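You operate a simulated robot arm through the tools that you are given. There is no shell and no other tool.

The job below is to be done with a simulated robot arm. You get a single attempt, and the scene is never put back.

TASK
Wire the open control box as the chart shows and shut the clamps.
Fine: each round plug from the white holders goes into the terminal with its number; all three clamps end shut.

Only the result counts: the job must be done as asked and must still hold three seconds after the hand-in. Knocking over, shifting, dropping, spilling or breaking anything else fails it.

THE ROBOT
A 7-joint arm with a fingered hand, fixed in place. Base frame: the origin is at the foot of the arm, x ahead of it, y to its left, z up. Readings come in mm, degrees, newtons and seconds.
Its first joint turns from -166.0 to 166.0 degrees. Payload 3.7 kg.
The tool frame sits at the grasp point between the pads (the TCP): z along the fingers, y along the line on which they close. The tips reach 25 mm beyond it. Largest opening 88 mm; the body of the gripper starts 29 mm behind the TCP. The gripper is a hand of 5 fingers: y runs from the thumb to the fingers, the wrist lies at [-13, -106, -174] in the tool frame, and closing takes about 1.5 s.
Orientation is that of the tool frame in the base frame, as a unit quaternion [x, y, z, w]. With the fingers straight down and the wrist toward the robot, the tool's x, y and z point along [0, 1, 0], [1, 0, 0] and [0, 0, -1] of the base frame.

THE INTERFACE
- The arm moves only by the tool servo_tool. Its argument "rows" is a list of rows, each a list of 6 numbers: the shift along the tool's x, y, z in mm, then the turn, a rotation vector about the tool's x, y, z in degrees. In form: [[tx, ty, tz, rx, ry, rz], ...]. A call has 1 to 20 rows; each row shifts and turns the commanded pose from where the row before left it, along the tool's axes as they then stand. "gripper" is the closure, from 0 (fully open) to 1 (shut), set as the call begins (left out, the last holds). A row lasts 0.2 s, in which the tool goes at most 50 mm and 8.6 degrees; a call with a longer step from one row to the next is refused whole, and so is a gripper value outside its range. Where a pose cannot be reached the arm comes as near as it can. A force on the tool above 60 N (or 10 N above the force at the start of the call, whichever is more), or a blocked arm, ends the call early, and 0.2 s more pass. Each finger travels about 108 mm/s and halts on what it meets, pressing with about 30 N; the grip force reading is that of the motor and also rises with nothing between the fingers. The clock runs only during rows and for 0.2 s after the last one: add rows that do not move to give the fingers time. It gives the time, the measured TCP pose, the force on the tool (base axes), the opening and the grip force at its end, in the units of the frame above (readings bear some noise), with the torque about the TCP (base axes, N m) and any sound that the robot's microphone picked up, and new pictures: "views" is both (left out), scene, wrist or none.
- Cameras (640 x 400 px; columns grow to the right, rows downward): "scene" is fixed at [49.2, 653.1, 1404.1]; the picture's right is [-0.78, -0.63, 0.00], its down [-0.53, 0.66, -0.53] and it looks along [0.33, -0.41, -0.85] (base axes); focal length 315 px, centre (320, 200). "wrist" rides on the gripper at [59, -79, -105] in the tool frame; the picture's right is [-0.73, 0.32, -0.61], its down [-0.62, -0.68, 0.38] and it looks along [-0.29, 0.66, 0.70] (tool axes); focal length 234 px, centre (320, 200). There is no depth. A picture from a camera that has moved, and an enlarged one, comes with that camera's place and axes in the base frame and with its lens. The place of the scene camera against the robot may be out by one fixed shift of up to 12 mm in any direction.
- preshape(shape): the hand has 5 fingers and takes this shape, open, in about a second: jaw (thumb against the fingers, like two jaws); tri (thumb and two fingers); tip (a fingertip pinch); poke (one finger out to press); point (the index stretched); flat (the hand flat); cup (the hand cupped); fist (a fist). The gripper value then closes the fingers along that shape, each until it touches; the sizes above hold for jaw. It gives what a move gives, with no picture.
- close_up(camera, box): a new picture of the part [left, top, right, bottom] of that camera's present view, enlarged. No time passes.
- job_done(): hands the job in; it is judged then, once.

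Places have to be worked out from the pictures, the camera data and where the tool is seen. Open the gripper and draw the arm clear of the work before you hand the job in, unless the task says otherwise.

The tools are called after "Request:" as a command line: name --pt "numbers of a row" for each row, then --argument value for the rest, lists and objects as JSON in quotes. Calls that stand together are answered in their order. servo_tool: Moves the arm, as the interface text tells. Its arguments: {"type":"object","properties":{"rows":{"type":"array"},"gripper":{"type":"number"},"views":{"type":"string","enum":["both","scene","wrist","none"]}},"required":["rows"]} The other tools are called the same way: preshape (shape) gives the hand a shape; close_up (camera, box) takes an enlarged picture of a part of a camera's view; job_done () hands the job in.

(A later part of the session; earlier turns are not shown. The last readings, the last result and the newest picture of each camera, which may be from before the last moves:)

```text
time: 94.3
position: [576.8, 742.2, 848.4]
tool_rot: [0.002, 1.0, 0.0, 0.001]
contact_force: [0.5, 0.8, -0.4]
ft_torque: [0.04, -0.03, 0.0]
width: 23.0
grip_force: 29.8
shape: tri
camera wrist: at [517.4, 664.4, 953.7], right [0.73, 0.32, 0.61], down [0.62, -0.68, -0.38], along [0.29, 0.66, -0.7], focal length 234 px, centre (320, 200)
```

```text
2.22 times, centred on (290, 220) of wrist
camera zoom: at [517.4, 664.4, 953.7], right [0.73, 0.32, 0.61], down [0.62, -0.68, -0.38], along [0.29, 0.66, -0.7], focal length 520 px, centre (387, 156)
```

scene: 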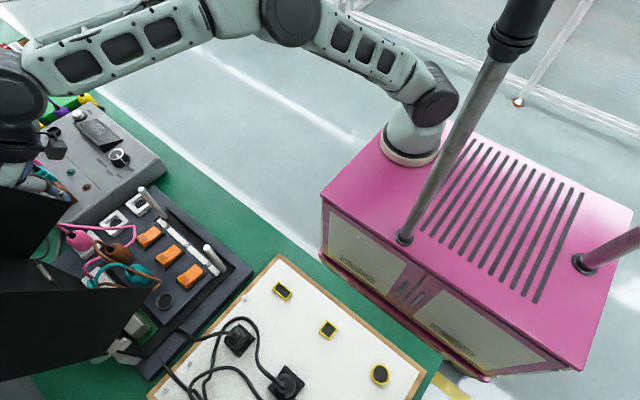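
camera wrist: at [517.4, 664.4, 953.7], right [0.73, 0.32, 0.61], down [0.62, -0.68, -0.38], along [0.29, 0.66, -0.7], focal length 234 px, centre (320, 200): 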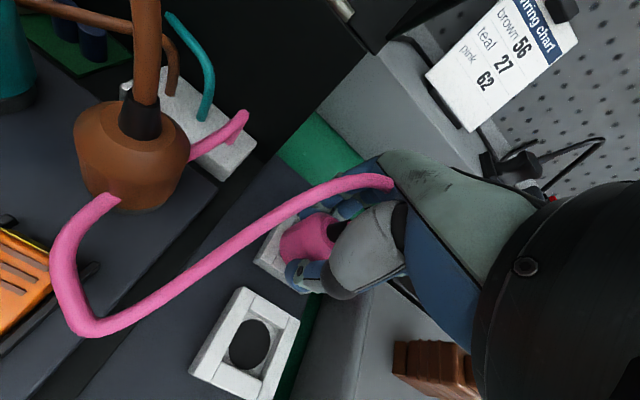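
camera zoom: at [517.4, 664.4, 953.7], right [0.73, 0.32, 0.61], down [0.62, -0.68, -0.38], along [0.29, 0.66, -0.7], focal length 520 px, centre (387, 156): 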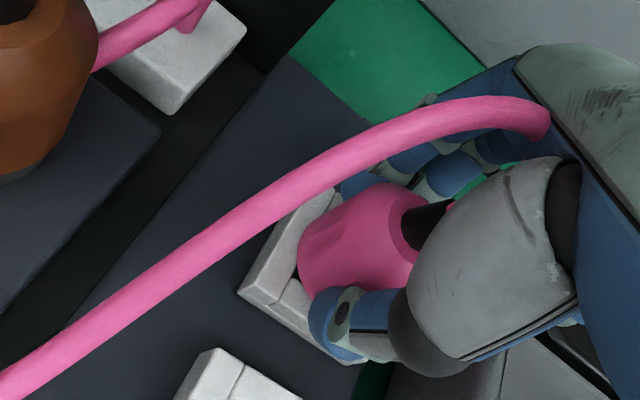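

Pink is gripped. I lift it 80 mm and check.

Request:
servo_tool --pt "0 0 -5 0 0 0" --pt "0 0 -15 0 0 0" --pt "0 0 -20 0 0 0" --pt "0 0 -20 0 0 0" --pt "0 0 -20 0 0 0" --pt "0 0 0 0 0 0" --views "both"

Request:
close_up --camera "wrist" --box '[200, 130, 380, 310]'

Request:
close_up --camera "scene" --box '[20, 160, 180, 280]'

```text
time: 95.7
position: [575.5, 741.7, 927.2]
tool_rot: [0.003, 1.0, 0.0, 0.001]
contact_force: [-0.2, 0.2, 0.5]
ft_torque: [0.02, -0.03, 0.03]
width: 23.2
grip_force: 30.2
shape: tri
camera wrist: at [517.7, 663.7, 1033.9], right [0.73, 0.32, 0.61], down [0.62, -0.68, -0.38], along [0.29, 0.66, -0.7], focal length 234 px, centre (320, 200)
```

scene: 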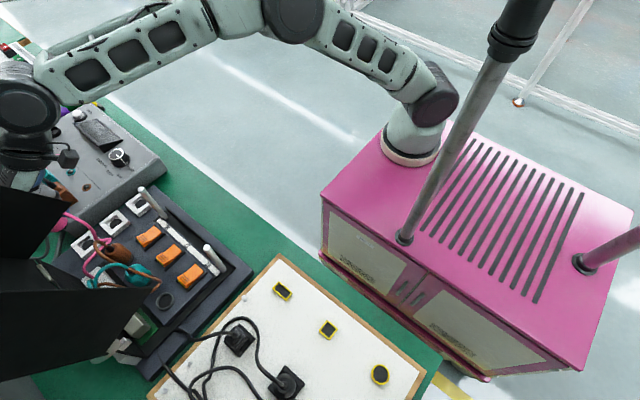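
wrist: 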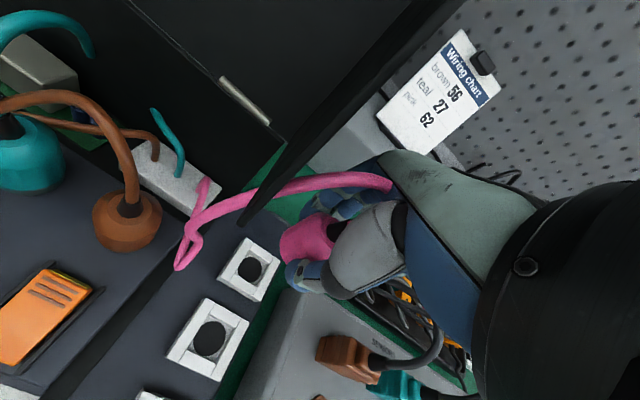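

```text
2.22 times, centred on (290, 220) of wrist
camera zoom: at [517.7, 663.7, 1033.9], right [0.73, 0.32, 0.61], down [0.62, -0.68, -0.38], along [0.29, 0.66, -0.7], focal length 520 px, centre (387, 156)
```

zoom: 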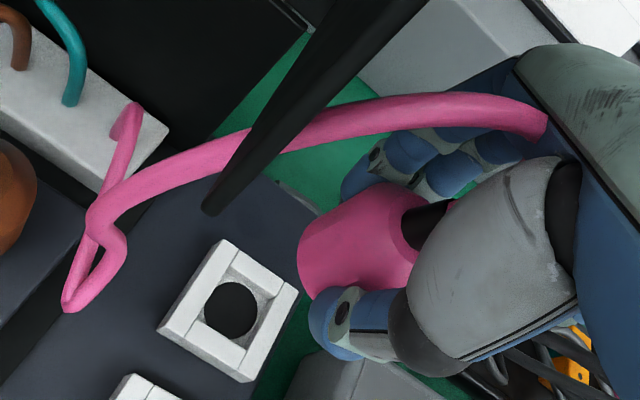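

```text
3.33 times, centred on (100, 220) of scene
camera zoom: at [49.2, 653.1, 1404.1], right [-0.78, -0.63, 0.0], down [-0.53, 0.66, -0.53], along [0.33, -0.41, -0.85], focal length 1050 px, centre (1053, 133)
```

zoom: 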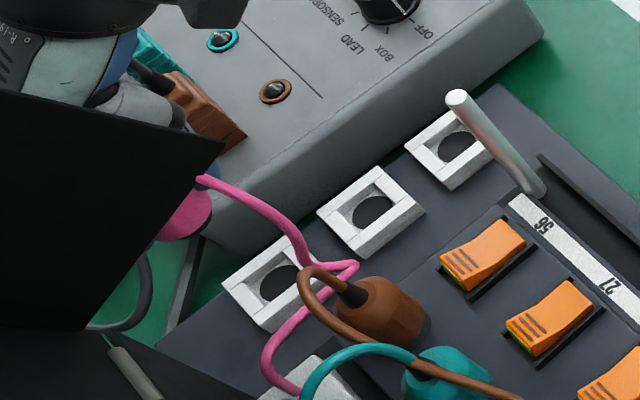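

Pink is lifted. I retreat to y≈635 and cross in front of the lid to x≈356.

Request:
servo_tool --pt "-3.3 -35.5 -9.3 0 0 0" --pt "-3.3 -35.5 -9.3 0 0 0" --pt "-3.2 -35.5 -9.4 0 0 0" --pt "38.2 0 0 0 0 0" --pt "38.2 0 0 0 0 0" --pt "38.2 0 0 0 0 0" --pt "38.2 0 0 0 0 0" --pt "38.2 0 0 0 0 0" --pt "38.2 0 0 0 0 0" --pt "0 0 0 0 0 0" --views "both"

Request:
close_up --camera "wrist" --box '[180, 100, 380, 300]'

Request:
close_up --camera "scene" --box '[80, 180, 240, 320]'

```text
time: 97.9
position: [355.3, 637.8, 956.1]
tool_rot: [0.002, 1.0, -0.001, 0.0]
contact_force: [-0.6, -0.5, -0.5]
ft_torque: [-0.02, -0.04, 0.01]
width: 22.6
grip_force: 30.4
shape: tri
camera wrist: at [296.2, 559.2, 1061.5], right [0.73, 0.32, 0.61], down [0.62, -0.68, -0.38], along [0.29, 0.66, -0.7], focal length 234 px, centre (320, 200)
```

scene: 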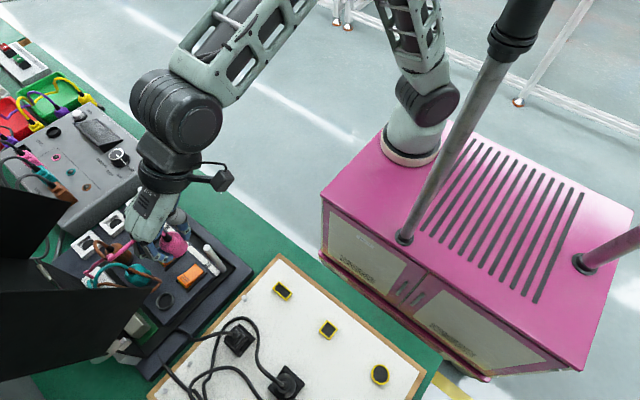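
wrist: 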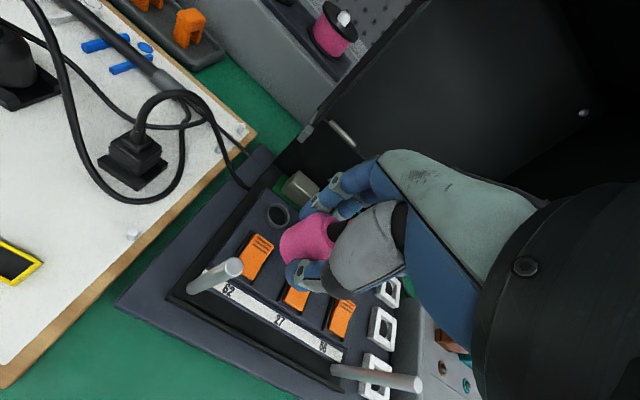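

```text
2.00 times, centred on (280, 200) of wrist
camera zoom: at [296.2, 559.2, 1061.5], right [0.73, 0.32, 0.61], down [0.62, -0.68, -0.38], along [0.29, 0.66, -0.7], focal length 468 px, centre (400, 200)
```

zoom: 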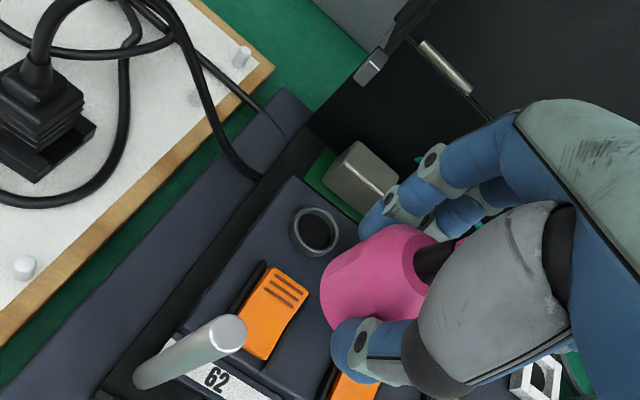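

```text
2.86 times, centred on (160, 250) of scene
camera zoom: at [49.2, 653.1, 1404.1], right [-0.78, -0.63, 0.0], down [-0.53, 0.66, -0.53], along [0.33, -0.41, -0.85], focal length 900 px, centre (777, 57)
```

zoom: 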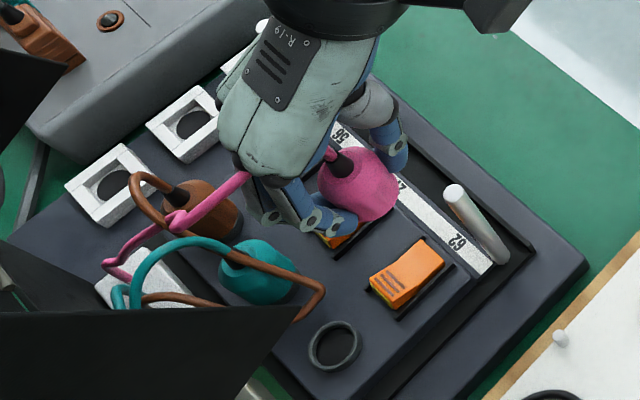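

The near-side lane is clear and terminal 62 is in view at about [352, 712]. I move in over it to a hover at z≈905.

Request:
servo_tool --pt "0.5 24.3 12 0 0 0" --pt "0.5 24.3 17 0 0 0" --pt "0.5 24.3 22 0 0 0" --pt "0 0 0 0 0 0" --views "both"

Request:
close_up --camera "wrist" --box '[215, 195, 305, 275]'

Request:
close_up --camera "scene" --box '[130, 250, 190, 295]'

```text
time: 98.9
position: [356.1, 710.1, 903.3]
tool_rot: [0.003, 1.0, 0.0, 0.001]
contact_force: [0.0, 0.2, -0.1]
ft_torque: [0.03, -0.01, -0.02]
width: 22.8
grip_force: 29.9
shape: tri
camera wrist: at [296.2, 632.3, 1010.0], right [0.73, 0.32, 0.61], down [0.62, -0.68, -0.38], along [0.29, 0.66, -0.7], focal length 234 px, centre (320, 200)
```

scene: 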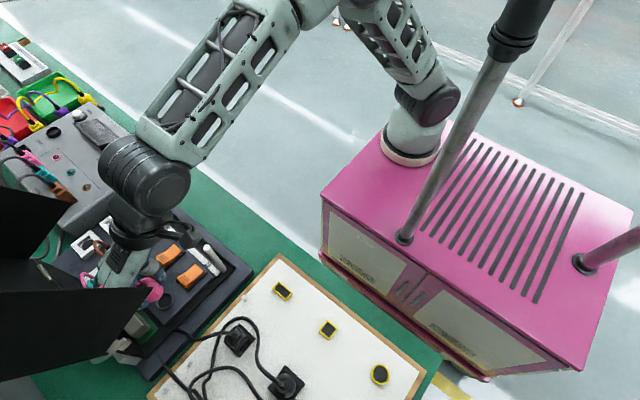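
wrist: 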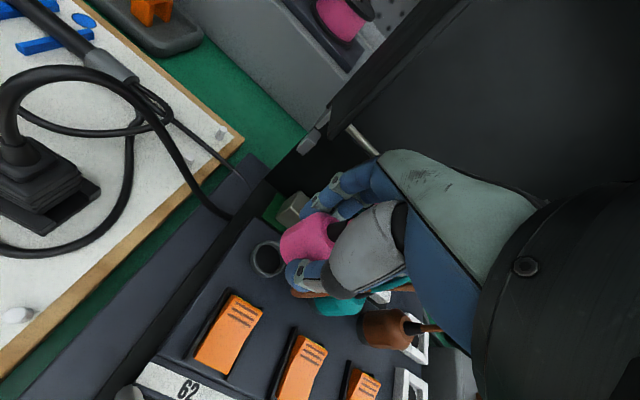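

```text
5.00 times, centred on (260, 235) of wrist
camera zoom: at [296.2, 632.3, 1010.0], right [0.73, 0.32, 0.61], down [0.62, -0.68, -0.38], along [0.29, 0.66, -0.7], focal length 1171 px, centre (620, 25)
```

zoom: 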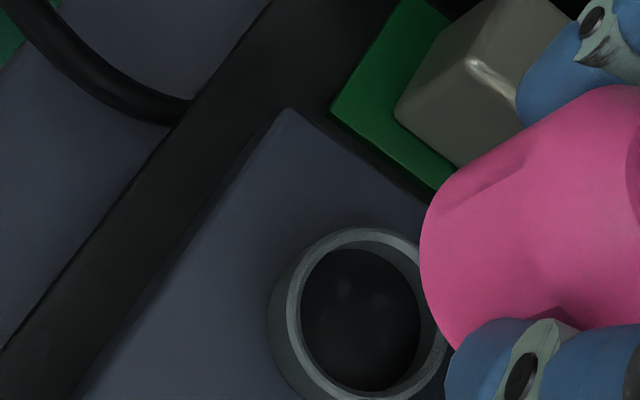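

```text
8.89 times, centred on (160, 272) of scene
camera zoom: at [49.2, 653.1, 1404.1], right [-0.78, -0.63, 0.0], down [-0.53, 0.66, -0.53], along [0.33, -0.41, -0.85], focal length 2801 px, centre (1742, -444)
```

zoom: 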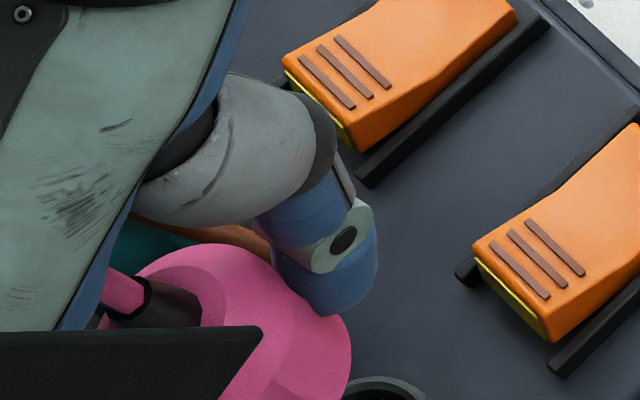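

Ring 62 measures about [352–353.5, 712.5]. I correct by −1.4 mm in x and lower to just above the ring.

Request:
servo_tool --pt "0.47 0.13 9 0 0 0" --pt "0.47 0.13 9 0 0 0" --pt "0.47 0.13 9 0 0 0" --pt "0 0 0 0 0 0" --views "none"

Request:
close_up --camera "wrist" --box '[215, 195, 305, 275]'

Request:
close_up --camera "scene" --box '[140, 265, 190, 300]'

```text
time: 99.9
position: [353.6, 709.7, 878.4]
tool_rot: [0.002, 1.0, 0.001, 0.001]
contact_force: [0.9, 0.9, 0.0]
ft_torque: [-0.02, 0.0, 0.03]
width: 23.1
grip_force: 29.8
shape: tri
```

```text
5.00 times, centred on (260, 235) of wrist
camera zoom: at [294.6, 632.2, 983.4], right [0.73, 0.32, 0.61], down [0.62, -0.68, -0.38], along [0.29, 0.66, -0.7], focal length 1171 px, centre (620, 25)
```

zoom: 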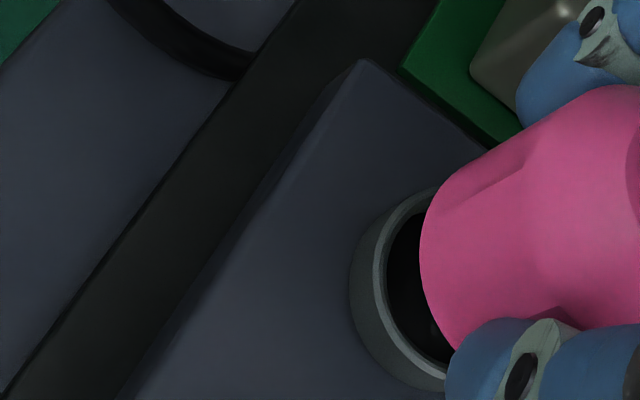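

```text
11.43 times, centred on (165, 282) of scene
camera zoom: at [49.2, 653.1, 1404.1], right [-0.78, -0.63, 0.0], down [-0.53, 0.66, -0.53], along [0.33, -0.41, -0.85], focal length 3602 px, centre (2091, -743)
```

zoom: 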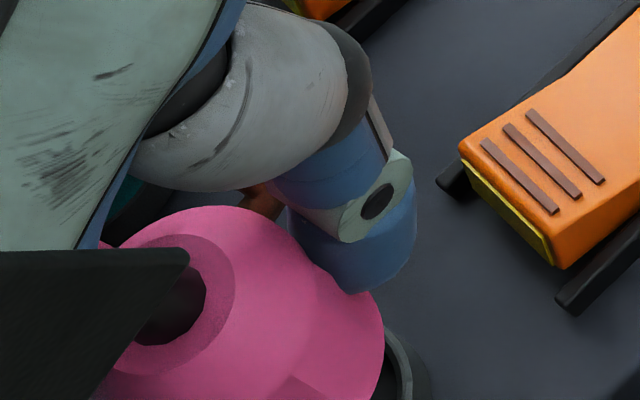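

By this view the plug should go about 1–2 mm toward −x. I apply −1.2, −0.4 mm and lower in small steps, reading the contact force for direction.

Request:
servo_tool --pt "1.2 -0.4 1.5 0 0 0" --pt "0 0 1.5 0 0 0" --pt "0 0 1.5 0 0 0" --pt "0 0 0 0 0 0" --views "none"

Request:
close_up --camera "wrist" --box '[215, 195, 305, 275]'

Request:
servo_tool --pt "0 0 1.5 0 0 0" --pt "0 0 1.0 0 0 0" --pt "0 0 0 0 0 0" --views "none"

```text
time: 100.9
position: [352.9, 710.0, 872.8]
tool_rot: [0.002, 1.0, -0.001, 0.001]
contact_force: [0.2, 0.9, -0.2]
ft_torque: [-0.02, 0.0, 0.0]
width: 22.6
grip_force: 29.6
shape: tri
```

```text
5.00 times, centred on (260, 235) of wrist
camera zoom: at [293.4, 631.6, 978.9], right [0.73, 0.32, 0.61], down [0.62, -0.68, -0.38], along [0.29, 0.66, -0.7], focal length 1171 px, centre (620, 25)
```

zoom: 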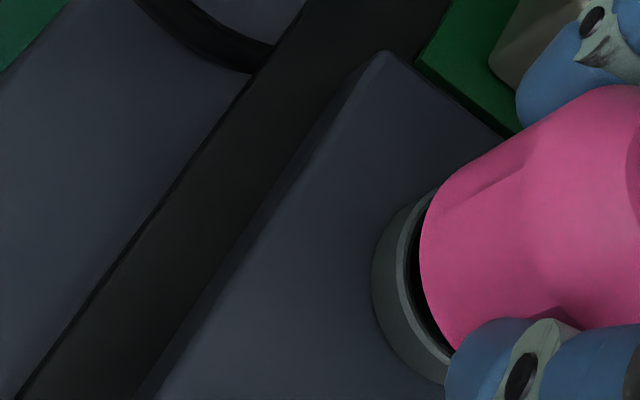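

```text
time: 101.7
position: [352.6, 709.2, 870.5]
tool_rot: [0.003, 1.0, 0.0, 0.001]
contact_force: [0.8, 0.1, 0.8]
ft_torque: [-0.05, 0.0, 0.01]
width: 22.6
grip_force: 30.1
shape: tri
```

Still no contact at z 870.5. I continue down in 1 mm steps.

Request:
servo_tool --pt "0 0 1.0 0 0 0" --pt "0 0 1.0 0 0 0" --pt "0 0 0 0 0 0" --views "none"

Request:
servo_tool --pt "0 0 1.0 0 0 0" --pt "0 0 1.0 0 0 0" --pt "0 0 0 0 0 0" --views "none"

Request:
close_up --camera "wrist" --box '[215, 195, 305, 275]'

```text
time: 102.5
position: [352.4, 709.3, 868.2]
tool_rot: [0.003, 1.0, 0.001, 0.001]
contact_force: [0.0, 3.7, 6.8]
ft_torque: [0.06, 0.0, 0.0]
width: 23.5
grip_force: 30.2
shape: tri
```

```text
time: 103.3
position: [352.0, 708.9, 867.9]
tool_rot: [0.002, 1.0, 0.0, 0.001]
contact_force: [-0.4, 5.0, 15.7]
ft_torque: [0.02, -0.01, -0.04]
width: 24.5
grip_force: 30.0
shape: tri
```

```text
5.00 times, centred on (260, 235) of wrist
camera zoom: at [293.5, 631.3, 973.3], right [0.73, 0.32, 0.61], down [0.62, -0.68, -0.38], along [0.29, 0.66, -0.69], focal length 1171 px, centre (620, 25)
```

zoom: 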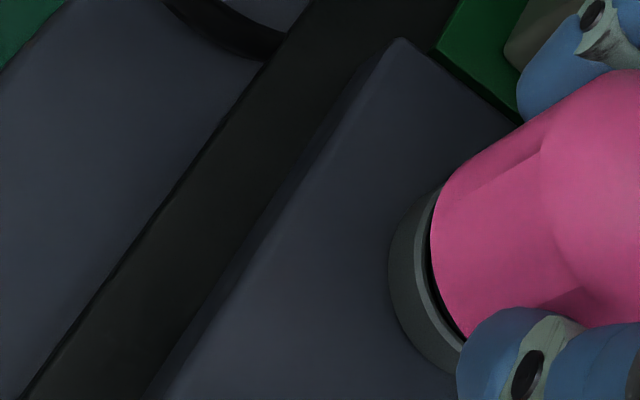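

As with teal, the contact pushes toward +y. I raise 3 mm, shift +1.8 mm in y, and lower again.

Request:
servo_tool --pt "0 0 -3 0 0 0" --pt "0 1.8 0 0 0 0" --pt "0 0 1 0 0 0" --pt "0 0 1 0 0 0" --pt "0 0 0 0 0 0" --views "none"

Request:
servo_tool --pt "0 0 1.0 0 0 0" --pt "0 0 1.0 0 0 0" --pt "0 0 0 0 0 0" --views "none"

Request:
close_up --camera "wrist" --box '[215, 195, 305, 275]'

```text
time: 104.5
position: [352.0, 710.9, 866.4]
tool_rot: [0.003, 1.0, 0.001, 0.0]
contact_force: [-0.2, 0.2, -0.4]
ft_torque: [0.0, 0.01, 0.0]
width: 24.6
grip_force: 30.0
shape: tri
```

```text
time: 105.3
position: [352.7, 711.4, 866.6]
tool_rot: [0.003, 1.0, -0.001, 0.001]
contact_force: [-0.9, -0.2, -0.7]
ft_torque: [0.0, 0.0, 0.01]
width: 24.6
grip_force: 29.7
shape: tri
```

```text
5.00 times, centred on (260, 235) of wrist
camera zoom: at [293.5, 633.2, 971.5], right [0.73, 0.32, 0.61], down [0.62, -0.68, -0.38], along [0.29, 0.66, -0.7], focal length 1171 px, centre (620, 25)
```

zoom: 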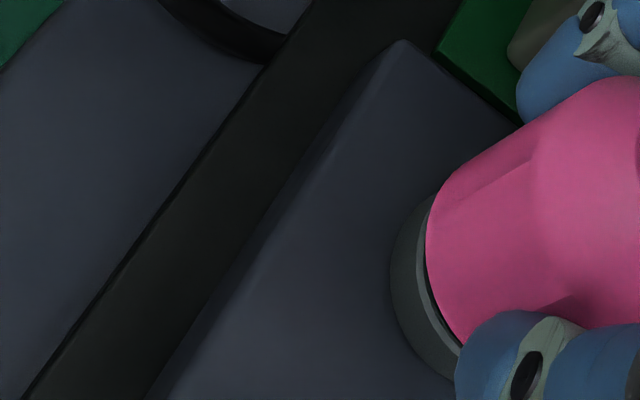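

Free again with no force: the pin is entering ring 62. I continue down until it seats.

Request:
servo_tool --pt "0 0 1.0 0 0 0" --pt "0 0 1.0 0 0 0" --pt "0 0 0 0 0 0" --views "none"

Request:
servo_tool --pt "0 0 1.0 0 0 0" --pt "0 0 1.0 0 0 0" --pt "0 0 0 0 0 0" --views "none"

Request:
close_up --camera "wrist" --box '[215, 195, 305, 275]'

```text
time: 106.1
position: [352.6, 711.5, 862.8]
tool_rot: [0.002, 1.0, -0.001, 0.002]
contact_force: [1.3, -0.1, 0.4]
ft_torque: [0.02, 0.04, -0.03]
width: 24.4
grip_force: 30.0
shape: tri
```

```text
time: 106.9
position: [352.4, 710.7, 863.0]
tool_rot: [0.002, 1.0, 0.0, 0.001]
contact_force: [1.3, -2.4, 13.0]
ft_torque: [0.09, -0.04, -0.03]
width: 24.3
grip_force: 29.8
shape: tri
```

```text
5.00 times, centred on (260, 235) of wrist
camera zoom: at [293.5, 633.0, 968.9], right [0.73, 0.32, 0.61], down [0.62, -0.68, -0.38], along [0.29, 0.66, -0.69], focal length 1171 px, centre (620, 25)
```

zoom: 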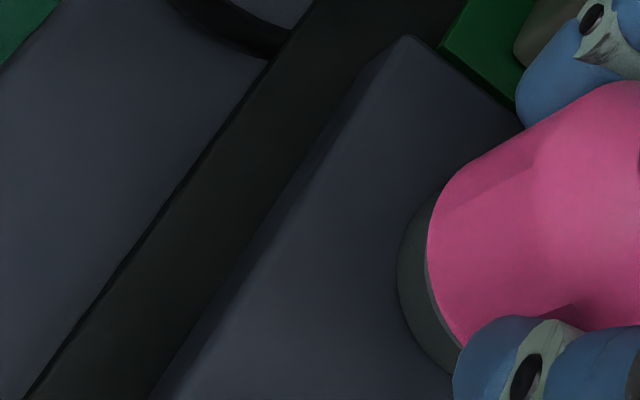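

Contact at 13 N and the body is flush with the rim. One more small push will make sure it is fully seated.

Request:
servo_tool --pt "0 0 1.0 0 0 0" --pt "0 0 0.8 0 0 0" --pt "0 0 0 0 0 0" --views "none"

Request:
close_up --camera "scene" --box '[130, 250, 200, 300]'

```text
time: 107.7
position: [351.3, 711.0, 863.0]
tool_rot: [0.003, 1.0, 0.002, 0.001]
contact_force: [1.9, -0.9, 27.5]
ft_torque: [0.2, -0.06, -0.09]
width: 24.6
grip_force: 30.1
shape: tri
```

```text
8.00 times, centred on (165, 275) of scene
camera zoom: at [49.2, 653.1, 1404.1], right [-0.78, -0.63, 0.0], down [-0.53, 0.66, -0.53], along [0.33, -0.41, -0.85], focal length 2521 px, centre (1560, -400)
```

zoom: 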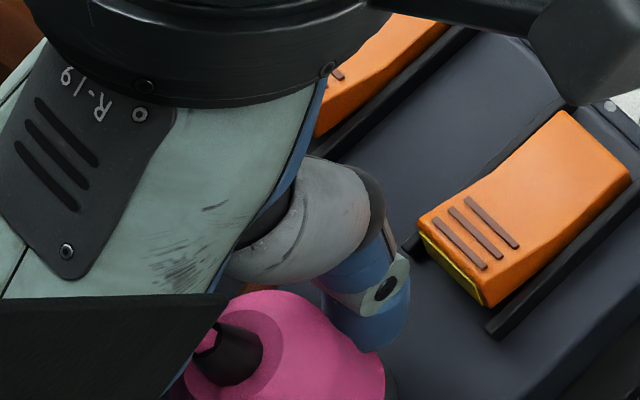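

27.5 N without travel: pink is seated in 62. I release moderately and rise straight up.

Request:
servo_tool --pt "0 0 0 0 0 0" --pt "0 0 0 0 0 0" --pt "0 0 0 0 0 0" --pt "0 0 -5 0 0 0" --pt "0 0 -10 0 0 0" --pt "0 0 -15 0 0 0" --pt "0 0 -20 0 0 0" --pt "0 0 -20 0 0 0" --pt "0 0 0 0 0 0" --gripper 0.45 --views "both"

Request:
close_up --camera "wrist" --box '[180, 130, 380, 330]'

Request:
close_up --camera "scene" --box '[80, 220, 220, 310]'

```text
time: 109.7
position: [352.2, 710.0, 930.1]
tool_rot: [0.003, 1.0, 0.0, 0.001]
contact_force: [-0.1, -1.7, 0.0]
ft_torque: [-0.01, -0.02, -0.02]
width: 48.0
grip_force: 0.0
shape: tri
camera wrist: at [293.2, 632.8, 1035.8], right [0.73, 0.32, 0.61], down [0.62, -0.68, -0.38], along [0.29, 0.66, -0.7], focal length 234 px, centre (320, 200)
```

scene: 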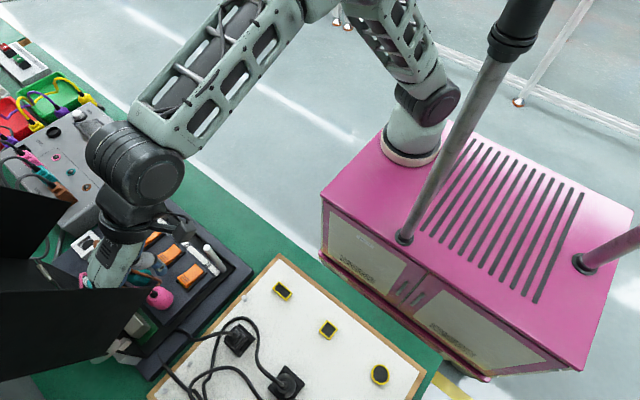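
wrist: 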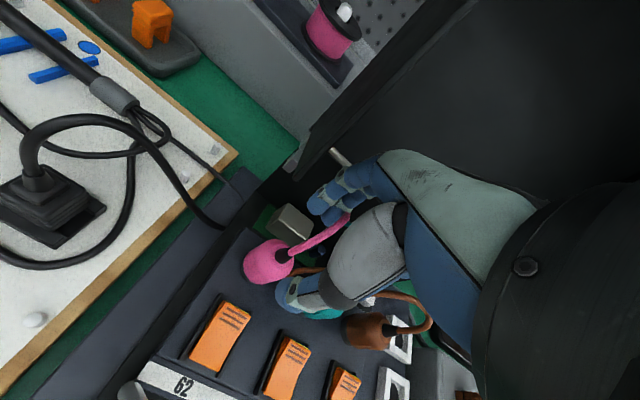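

```text
2.00 times, centred on (280, 230) of wrist
camera zoom: at [293.2, 632.8, 1035.8], right [0.73, 0.32, 0.61], down [0.62, -0.68, -0.38], along [0.29, 0.66, -0.7], focal length 468 px, centre (400, 140)
```

zoom: 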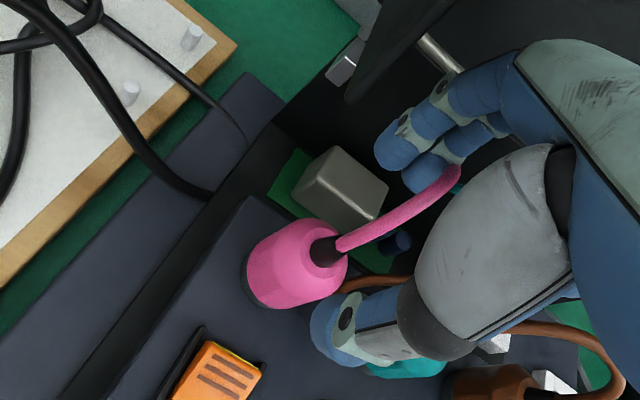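

```text
4.44 times, centred on (150, 265) of scene
camera zoom: at [49.2, 653.1, 1404.1], right [-0.78, -0.63, 0.0], down [-0.53, 0.66, -0.53], along [0.33, -0.41, -0.85], focal length 1401 px, centre (1076, -89)
```

zoom: 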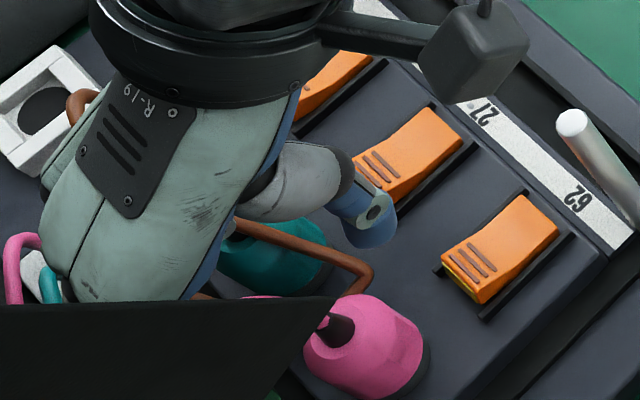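

All three plugs are in. I back out of the lid opening to look at the clamps and prepare to press them.

Request:
servo_tool --pt "-5 -35 -10 0 0 0" --pt "-5 -35 -10 0 0 0" --pt "-5 -35 -10 0 0 0" --pt "-5 -35 -20 0 0 0" --pt "0 -20 -20 0 0 0" --pt "0 0 0 0 0 0" --views "both"

Request:
close_up --camera "wrist" --box '[180, 60, 380, 240]'

Request:
close_up --camera "scene" --box '[80, 210, 220, 310]'

```text
time: 111.1
position: [371.1, 550.0, 1001.5]
tool_rot: [0.002, 1.0, 0.001, 0.001]
contact_force: [0.4, 0.5, 0.8]
ft_torque: [-0.01, 0.0, 0.02]
width: 48.4
grip_force: 0.1
shape: tri
camera wrist: at [312.1, 472.3, 1106.6], right [0.73, 0.32, 0.61], down [0.62, -0.68, -0.38], along [0.29, 0.66, -0.7], focal length 234 px, centre (320, 200)
```

scene: 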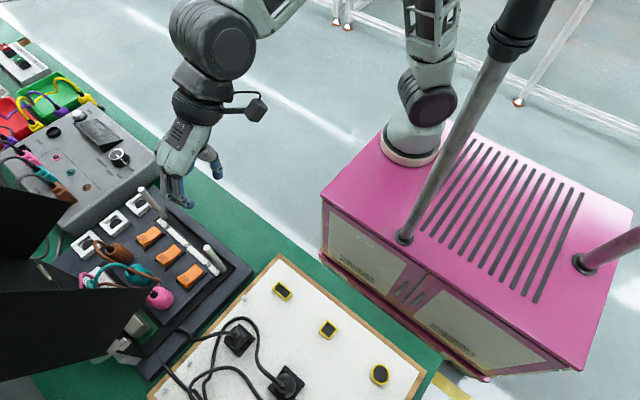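
wrist: 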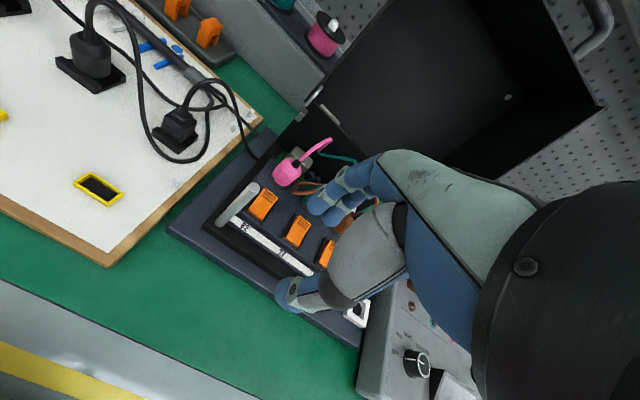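

```text
2.22 times, centred on (280, 150) of wrist
camera zoom: at [312.1, 472.3, 1106.6], right [0.73, 0.32, 0.61], down [0.62, -0.68, -0.38], along [0.29, 0.66, -0.7], focal length 520 px, centre (409, 311)
```

zoom: 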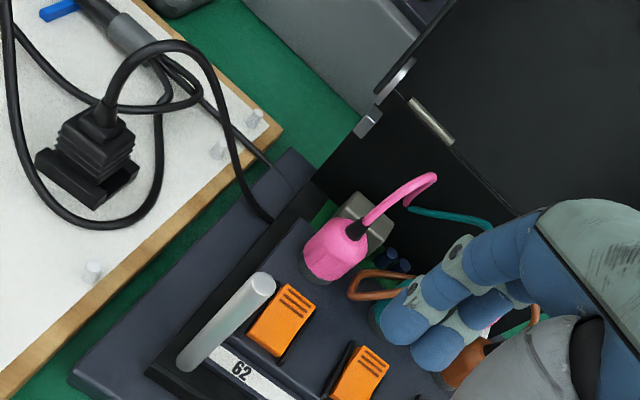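

```text
4.00 times, centred on (150, 260) of scene
camera zoom: at [49.2, 653.1, 1404.1], right [-0.78, -0.63, 0.0], down [-0.53, 0.66, -0.53], along [0.33, -0.41, -0.85], focal length 1260 px, centre (1000, -40)
```

zoom: 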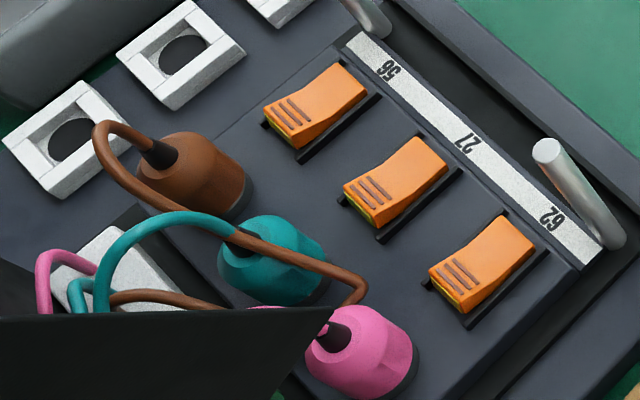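

The clamps are rockers whose ridged ends (toward the terminals) are raised and show yellow underneath. I take the "poke" shape here in free space to see where the pressing fingertip is.

Request:
preshape --shape "poke"

Request:
close_up --camera "wrist" --box '[220, 80, 500, 340]'

Request:
close_up --camera "scene" --box '[140, 90, 260, 220]'

```text
time: 112.0
position: [372.1, 549.9, 999.6]
tool_rot: [0.003, 1.0, 0.0, 0.001]
contact_force: [-0.6, -0.6, -0.3]
ft_torque: [0.0, 0.04, 0.02]
width: 0.0
grip_force: 0.0
shape: poke
```

```text
1.54 times, centred on (360, 210) of wrist
camera zoom: at [312.2, 472.5, 1106.4], right [0.73, 0.32, 0.61], down [0.62, -0.68, -0.38], along [0.29, 0.66, -0.7], focal length 360 px, centre (258, 185)
```

zoom: 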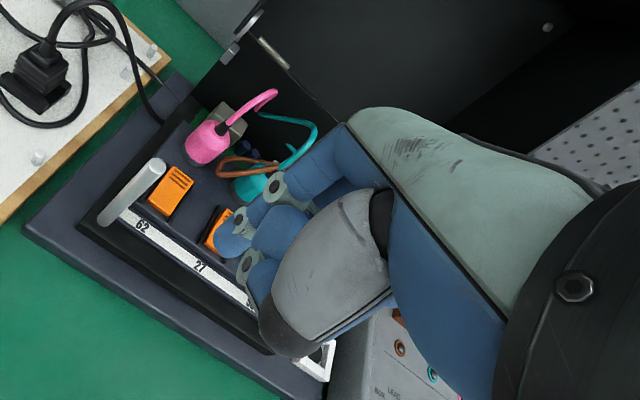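

```text
3.08 times, centred on (200, 155) of scene
camera zoom: at [49.2, 653.1, 1404.1], right [-0.78, -0.63, 0.0], down [-0.53, 0.66, -0.53], along [0.33, -0.41, -0.85], focal length 970 px, centre (689, 338)
```

zoom: 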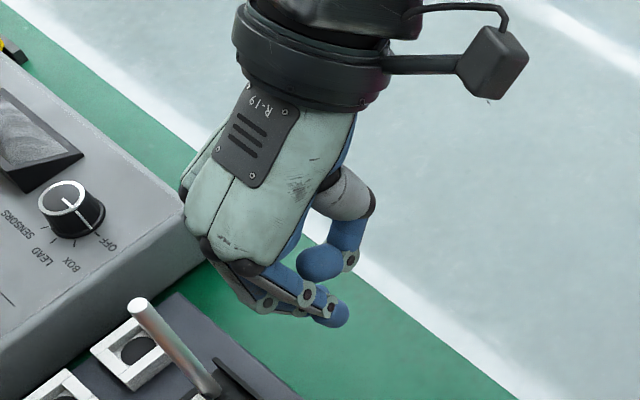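

I look at the poke shape more closely, to see which part is lowest.

Request:
close_up --camera "scene" --box '[170, 140, 230, 200]'

Request:
close_up --camera "wrist" --box '[270, 180, 390, 290]'

```text
6.67 times, centred on (200, 170) of scene
camera zoom: at [49.2, 653.1, 1404.1], right [-0.78, -0.63, 0.0], down [-0.53, 0.66, -0.53], along [0.33, -0.41, -0.85], focal length 2101 px, centre (1120, 400)
```

zoom: 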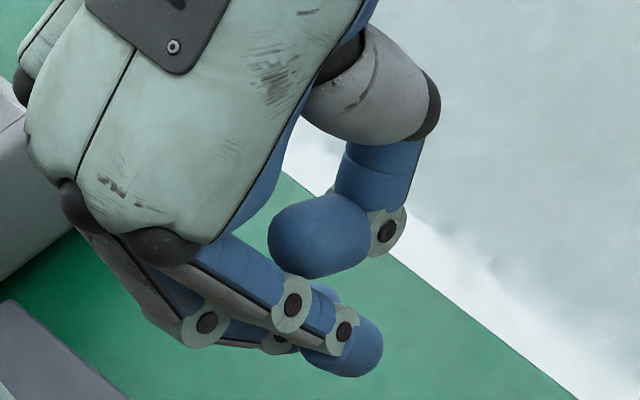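

```text
3.64 times, centred on (330, 235) of wrist
camera zoom: at [312.2, 472.5, 1106.4], right [0.73, 0.32, 0.61], down [0.62, -0.68, -0.38], along [0.29, 0.66, -0.7], focal length 852 px, centre (284, 73)
```

zoom: 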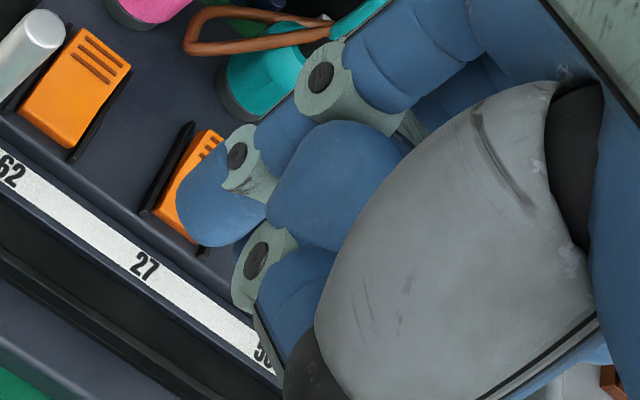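

I compare with the "point" shape, which stretches the index finger.

Request:
preshape --shape "point"

Request:
close_up --camera "scene" --box '[160, 120, 240, 220]'

Request:
close_up --camera "wrist" --box '[220, 100, 420, 300]'

```text
time: 112.9
position: [371.5, 550.1, 999.5]
tool_rot: [0.003, 1.0, 0.0, 0.001]
contact_force: [0.5, 0.0, -0.3]
ft_torque: [0.02, -0.02, 0.04]
width: 0.0
grip_force: 0.1
shape: point
```

```text
4.00 times, centred on (200, 170) of scene
camera zoom: at [49.2, 653.1, 1404.1], right [-0.78, -0.63, 0.0], down [-0.53, 0.66, -0.53], along [0.33, -0.41, -0.85], focal length 1260 px, centre (800, 320)
```

zoom: 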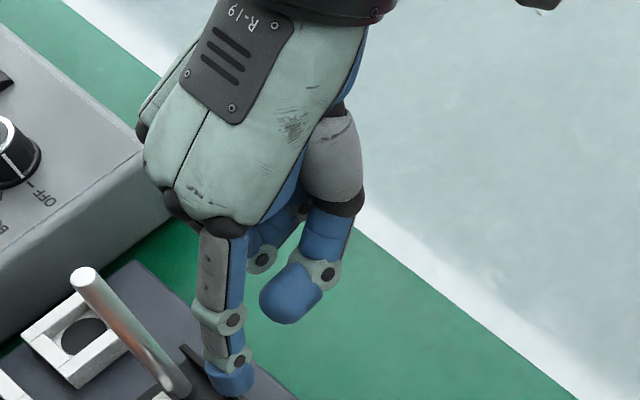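

```text
2.00 times, centred on (320, 200) of wrist
camera zoom: at [312.2, 472.6, 1106.4], right [0.73, 0.32, 0.61], down [0.62, -0.68, -0.38], along [0.29, 0.66, -0.7], focal length 468 px, centre (320, 200)
```

zoom: 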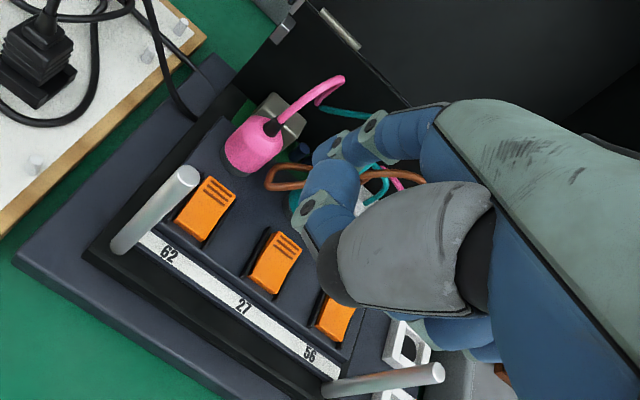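

"Point" stretches the index too far forward, so I go back to "poke", whose tip is about 25 mm below the TCP and 6 mm ahead of it. The ridges sit at about y 667, z 840, at x 352, 416 and 480. I move above clamp 62 first.

Request:
preshape --shape "poke"

Request:
servo_tool --pt "4 37 18 0 0 0" --pt "4 37 22 0 0 0" --pt "4 37 30 0 0 0" --pt "0 0 0 0 0 0" --views "both"

Request:
close_up --camera "scene" --box '[130, 200, 220, 300]'

Request:
close_up --camera "wrist" --box '[200, 160, 380, 300]'

```text
time: 113.8
position: [371.8, 550.6, 999.1]
tool_rot: [0.003, 1.0, 0.001, 0.001]
contact_force: [-0.4, -0.2, -0.4]
ft_torque: [-0.01, -0.04, 0.05]
width: 0.0
grip_force: 0.1
shape: poke
```

```text
time: 114.8
position: [359.9, 661.8, 929.7]
tool_rot: [0.002, 1.0, 0.0, 0.001]
contact_force: [-0.3, 0.3, -0.2]
ft_torque: [0.04, 0.01, 0.03]
width: 0.0
grip_force: 0.1
shape: poke
camera wrist: at [300.4, 583.6, 1035.9], right [0.73, 0.32, 0.61], down [0.62, -0.68, -0.38], along [0.29, 0.66, -0.7], focal length 234 px, centre (320, 200)
```

scene: 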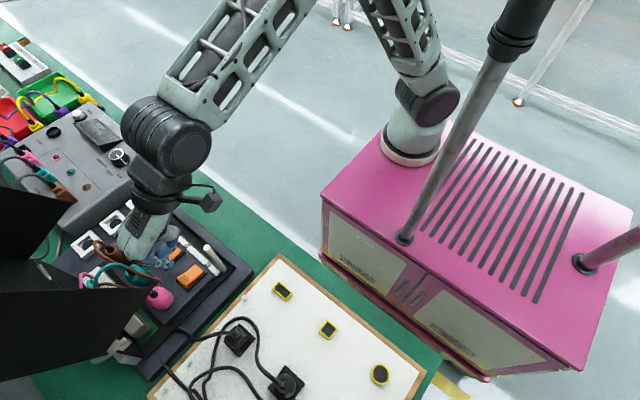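
wrist: 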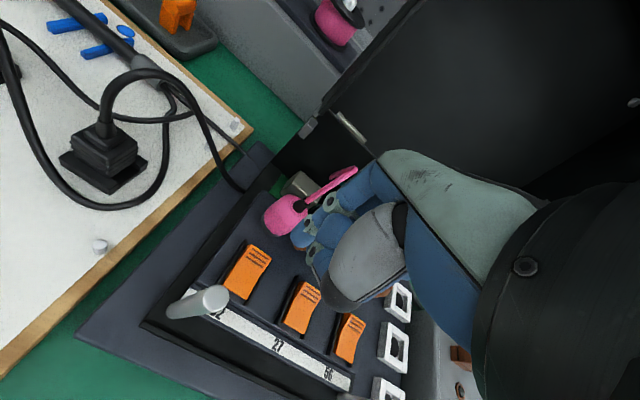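

```text
4.00 times, centred on (175, 250) of scene
camera zoom: at [49.2, 653.1, 1404.1], right [-0.78, -0.63, 0.0], down [-0.53, 0.66, -0.53], along [0.33, -0.41, -0.85], focal length 1260 px, centre (900, 0)
```

zoom: 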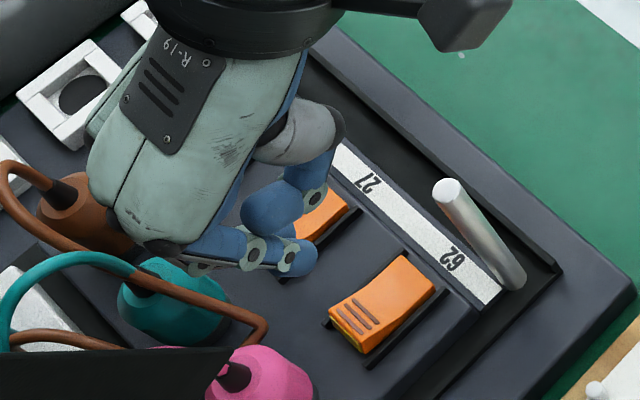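

```text
2.86 times, centred on (290, 230) of wrist
camera zoom: at [300.4, 583.6, 1035.9], right [0.73, 0.32, 0.61], down [0.62, -0.68, -0.38], along [0.29, 0.66, -0.7], focal length 669 px, centre (406, 114)
```

zoom: 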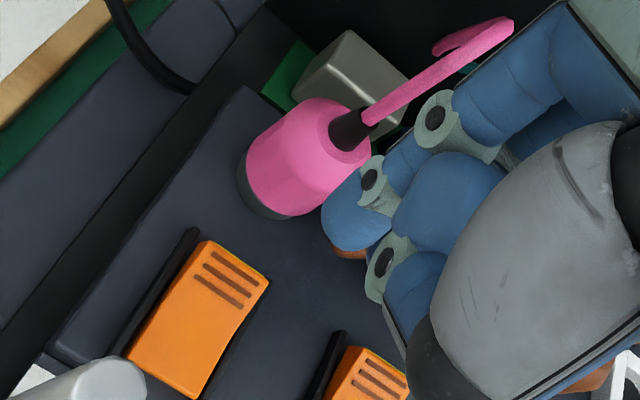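

The fingertip is at about [353.7, 666.8], right over the ridges of clamp 62 (about [352.6, 668]). I descend to just above it.

Request:
servo_tool --pt "0 0 18 0 0 0" --pt "0 0 18 0 0 0" --pt "0 0 12 0 0 0" --pt "0 0 0 0 0 0" --views "wrist"

Request:
close_up --camera "scene" --box '[150, 230, 210, 280]'

Request:
close_up --camera "wrist" --box '[220, 180, 360, 290]'

```text
time: 115.8
position: [359.8, 662.7, 881.3]
tool_rot: [0.002, 1.0, -0.001, 0.001]
contact_force: [-0.3, -0.6, 0.6]
ft_torque: [0.0, 0.04, 0.01]
width: 0.0
grip_force: 0.0
shape: poke
camera wrist: at [300.6, 583.7, 987.9], right [0.73, 0.32, 0.61], down [0.62, -0.68, -0.38], along [0.29, 0.66, -0.7], focal length 234 px, centre (320, 200)
```

wrist: 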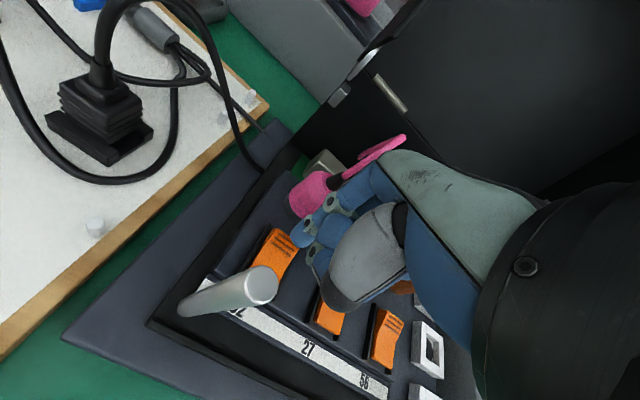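

```text
8.00 times, centred on (180, 255) of scene
camera zoom: at [49.2, 653.1, 1404.1], right [-0.78, -0.63, 0.0], down [-0.53, 0.66, -0.53], along [0.33, -0.41, -0.85], focal length 2521 px, centre (1440, -240)
```

zoom: 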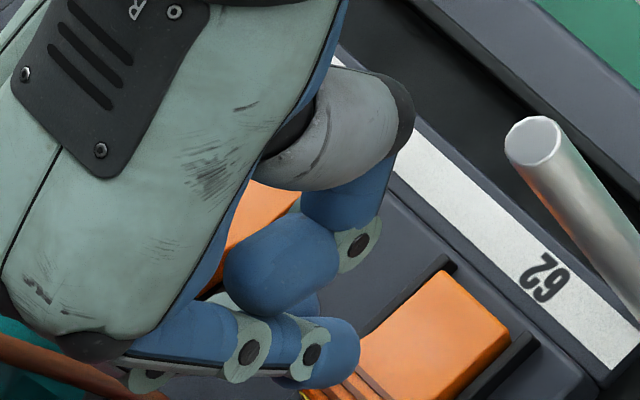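

```text
3.64 times, centred on (290, 235) of wrist
camera zoom: at [300.6, 583.7, 987.9], right [0.73, 0.32, 0.61], down [0.62, -0.68, -0.38], along [0.29, 0.66, -0.7], focal length 852 px, centre (429, 73)
```

zoom: 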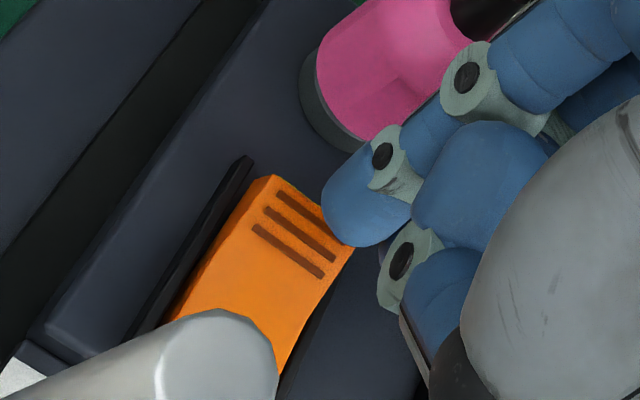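

The tip is about 14 mm above the ridges and lined up. I press down in 2 mm steps and watch force and sound.

Request:
servo_tool --pt "0 0 2 0 0 0" --pt "0 0 2 0 0 0" --pt "0 0 2 0 0 0" --pt "0 0 2 0 0 0" --pt "0 0 2 0 0 0" --pt "0 0 2 0 0 0" --pt "0 0 0 0 0 0" --views "none"

Request:
close_up --camera "wrist" --box '[220, 180, 360, 290]'

Request:
close_up --camera "scene" --box '[150, 240, 210, 290]'

```text
time: 117.4
position: [360.2, 662.6, 870.3]
tool_rot: [0.002, 1.0, 0.0, 0.001]
contact_force: [0.0, -0.7, -0.5]
ft_torque: [0.0, -0.03, 0.01]
width: 0.0
grip_force: 0.0
shape: poke
```

```text
3.64 times, centred on (290, 235) of wrist
camera zoom: at [301.1, 584.3, 975.9], right [0.73, 0.32, 0.61], down [0.62, -0.68, -0.38], along [0.29, 0.66, -0.7], focal length 852 px, centre (429, 73)
```

zoom: 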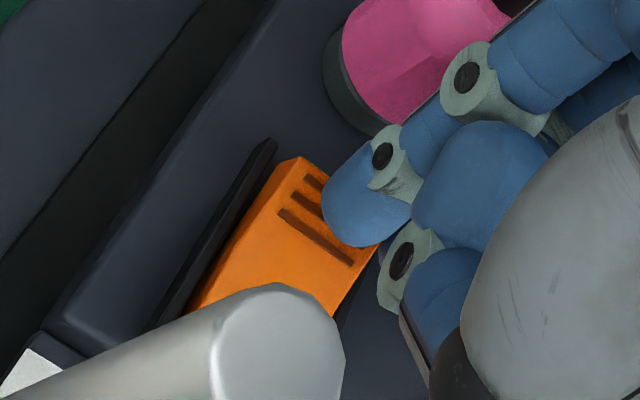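

```text
8.00 times, centred on (180, 265) of scene
camera zoom: at [49.2, 653.1, 1404.1], right [-0.78, -0.63, 0.0], down [-0.53, 0.66, -0.53], along [0.33, -0.41, -0.85], focal length 2521 px, centre (1440, -320)
```

zoom: 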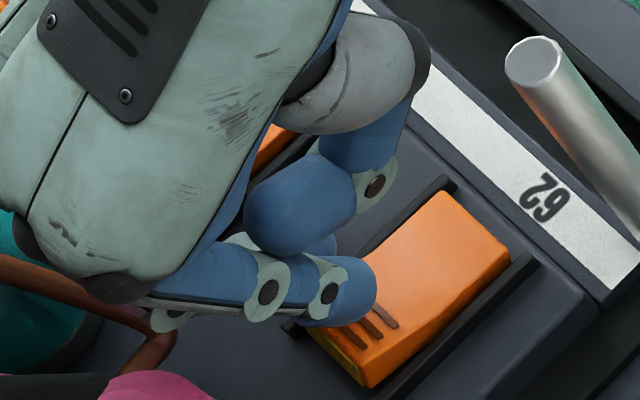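

The tip is about to touch the ridges. I continue in 1.5 mm steps.

Request:
servo_tool --pt "0 0 1.5 0 0 0" --pt "0 0 1.5 0 0 0" --pt "0 0 1.5 0 0 0" --pt "0 0 1.5 0 0 0" --pt "0 0 0 0 0 0" --views "none"

Request:
close_up --camera "wrist" --box '[220, 180, 360, 290]'

Request:
close_up --camera "scene" --box '[150, 240, 210, 290]'

```text
time: 118.6
position: [360.5, 661.5, 863.1]
tool_rot: [0.003, 1.0, 0.0, 0.002]
contact_force: [-0.7, 0.2, 0.6]
ft_torque: [-0.02, 0.05, -0.02]
width: 0.1
grip_force: 0.1
shape: poke
```

```text
3.64 times, centred on (290, 235) of wrist
camera zoom: at [301.4, 584.2, 969.6], right [0.73, 0.32, 0.61], down [0.62, -0.68, -0.38], along [0.29, 0.66, -0.7], focal length 852 px, centre (429, 73)
```

zoom: 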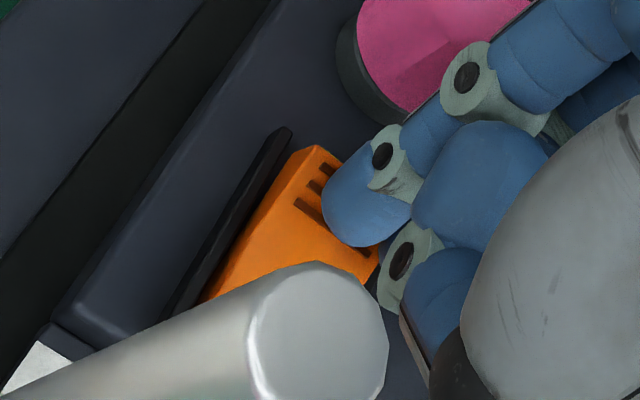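

```text
8.00 times, centred on (180, 265) of scene
camera zoom: at [49.2, 653.1, 1404.1], right [-0.78, -0.63, 0.0], down [-0.53, 0.66, -0.53], along [0.33, -0.41, -0.85], focal length 2521 px, centre (1440, -320)
```

zoom: 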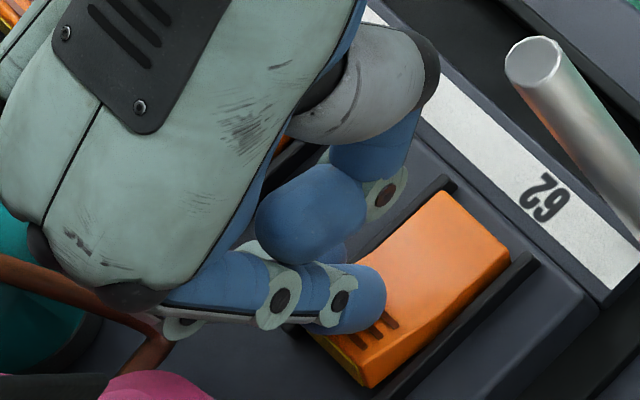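

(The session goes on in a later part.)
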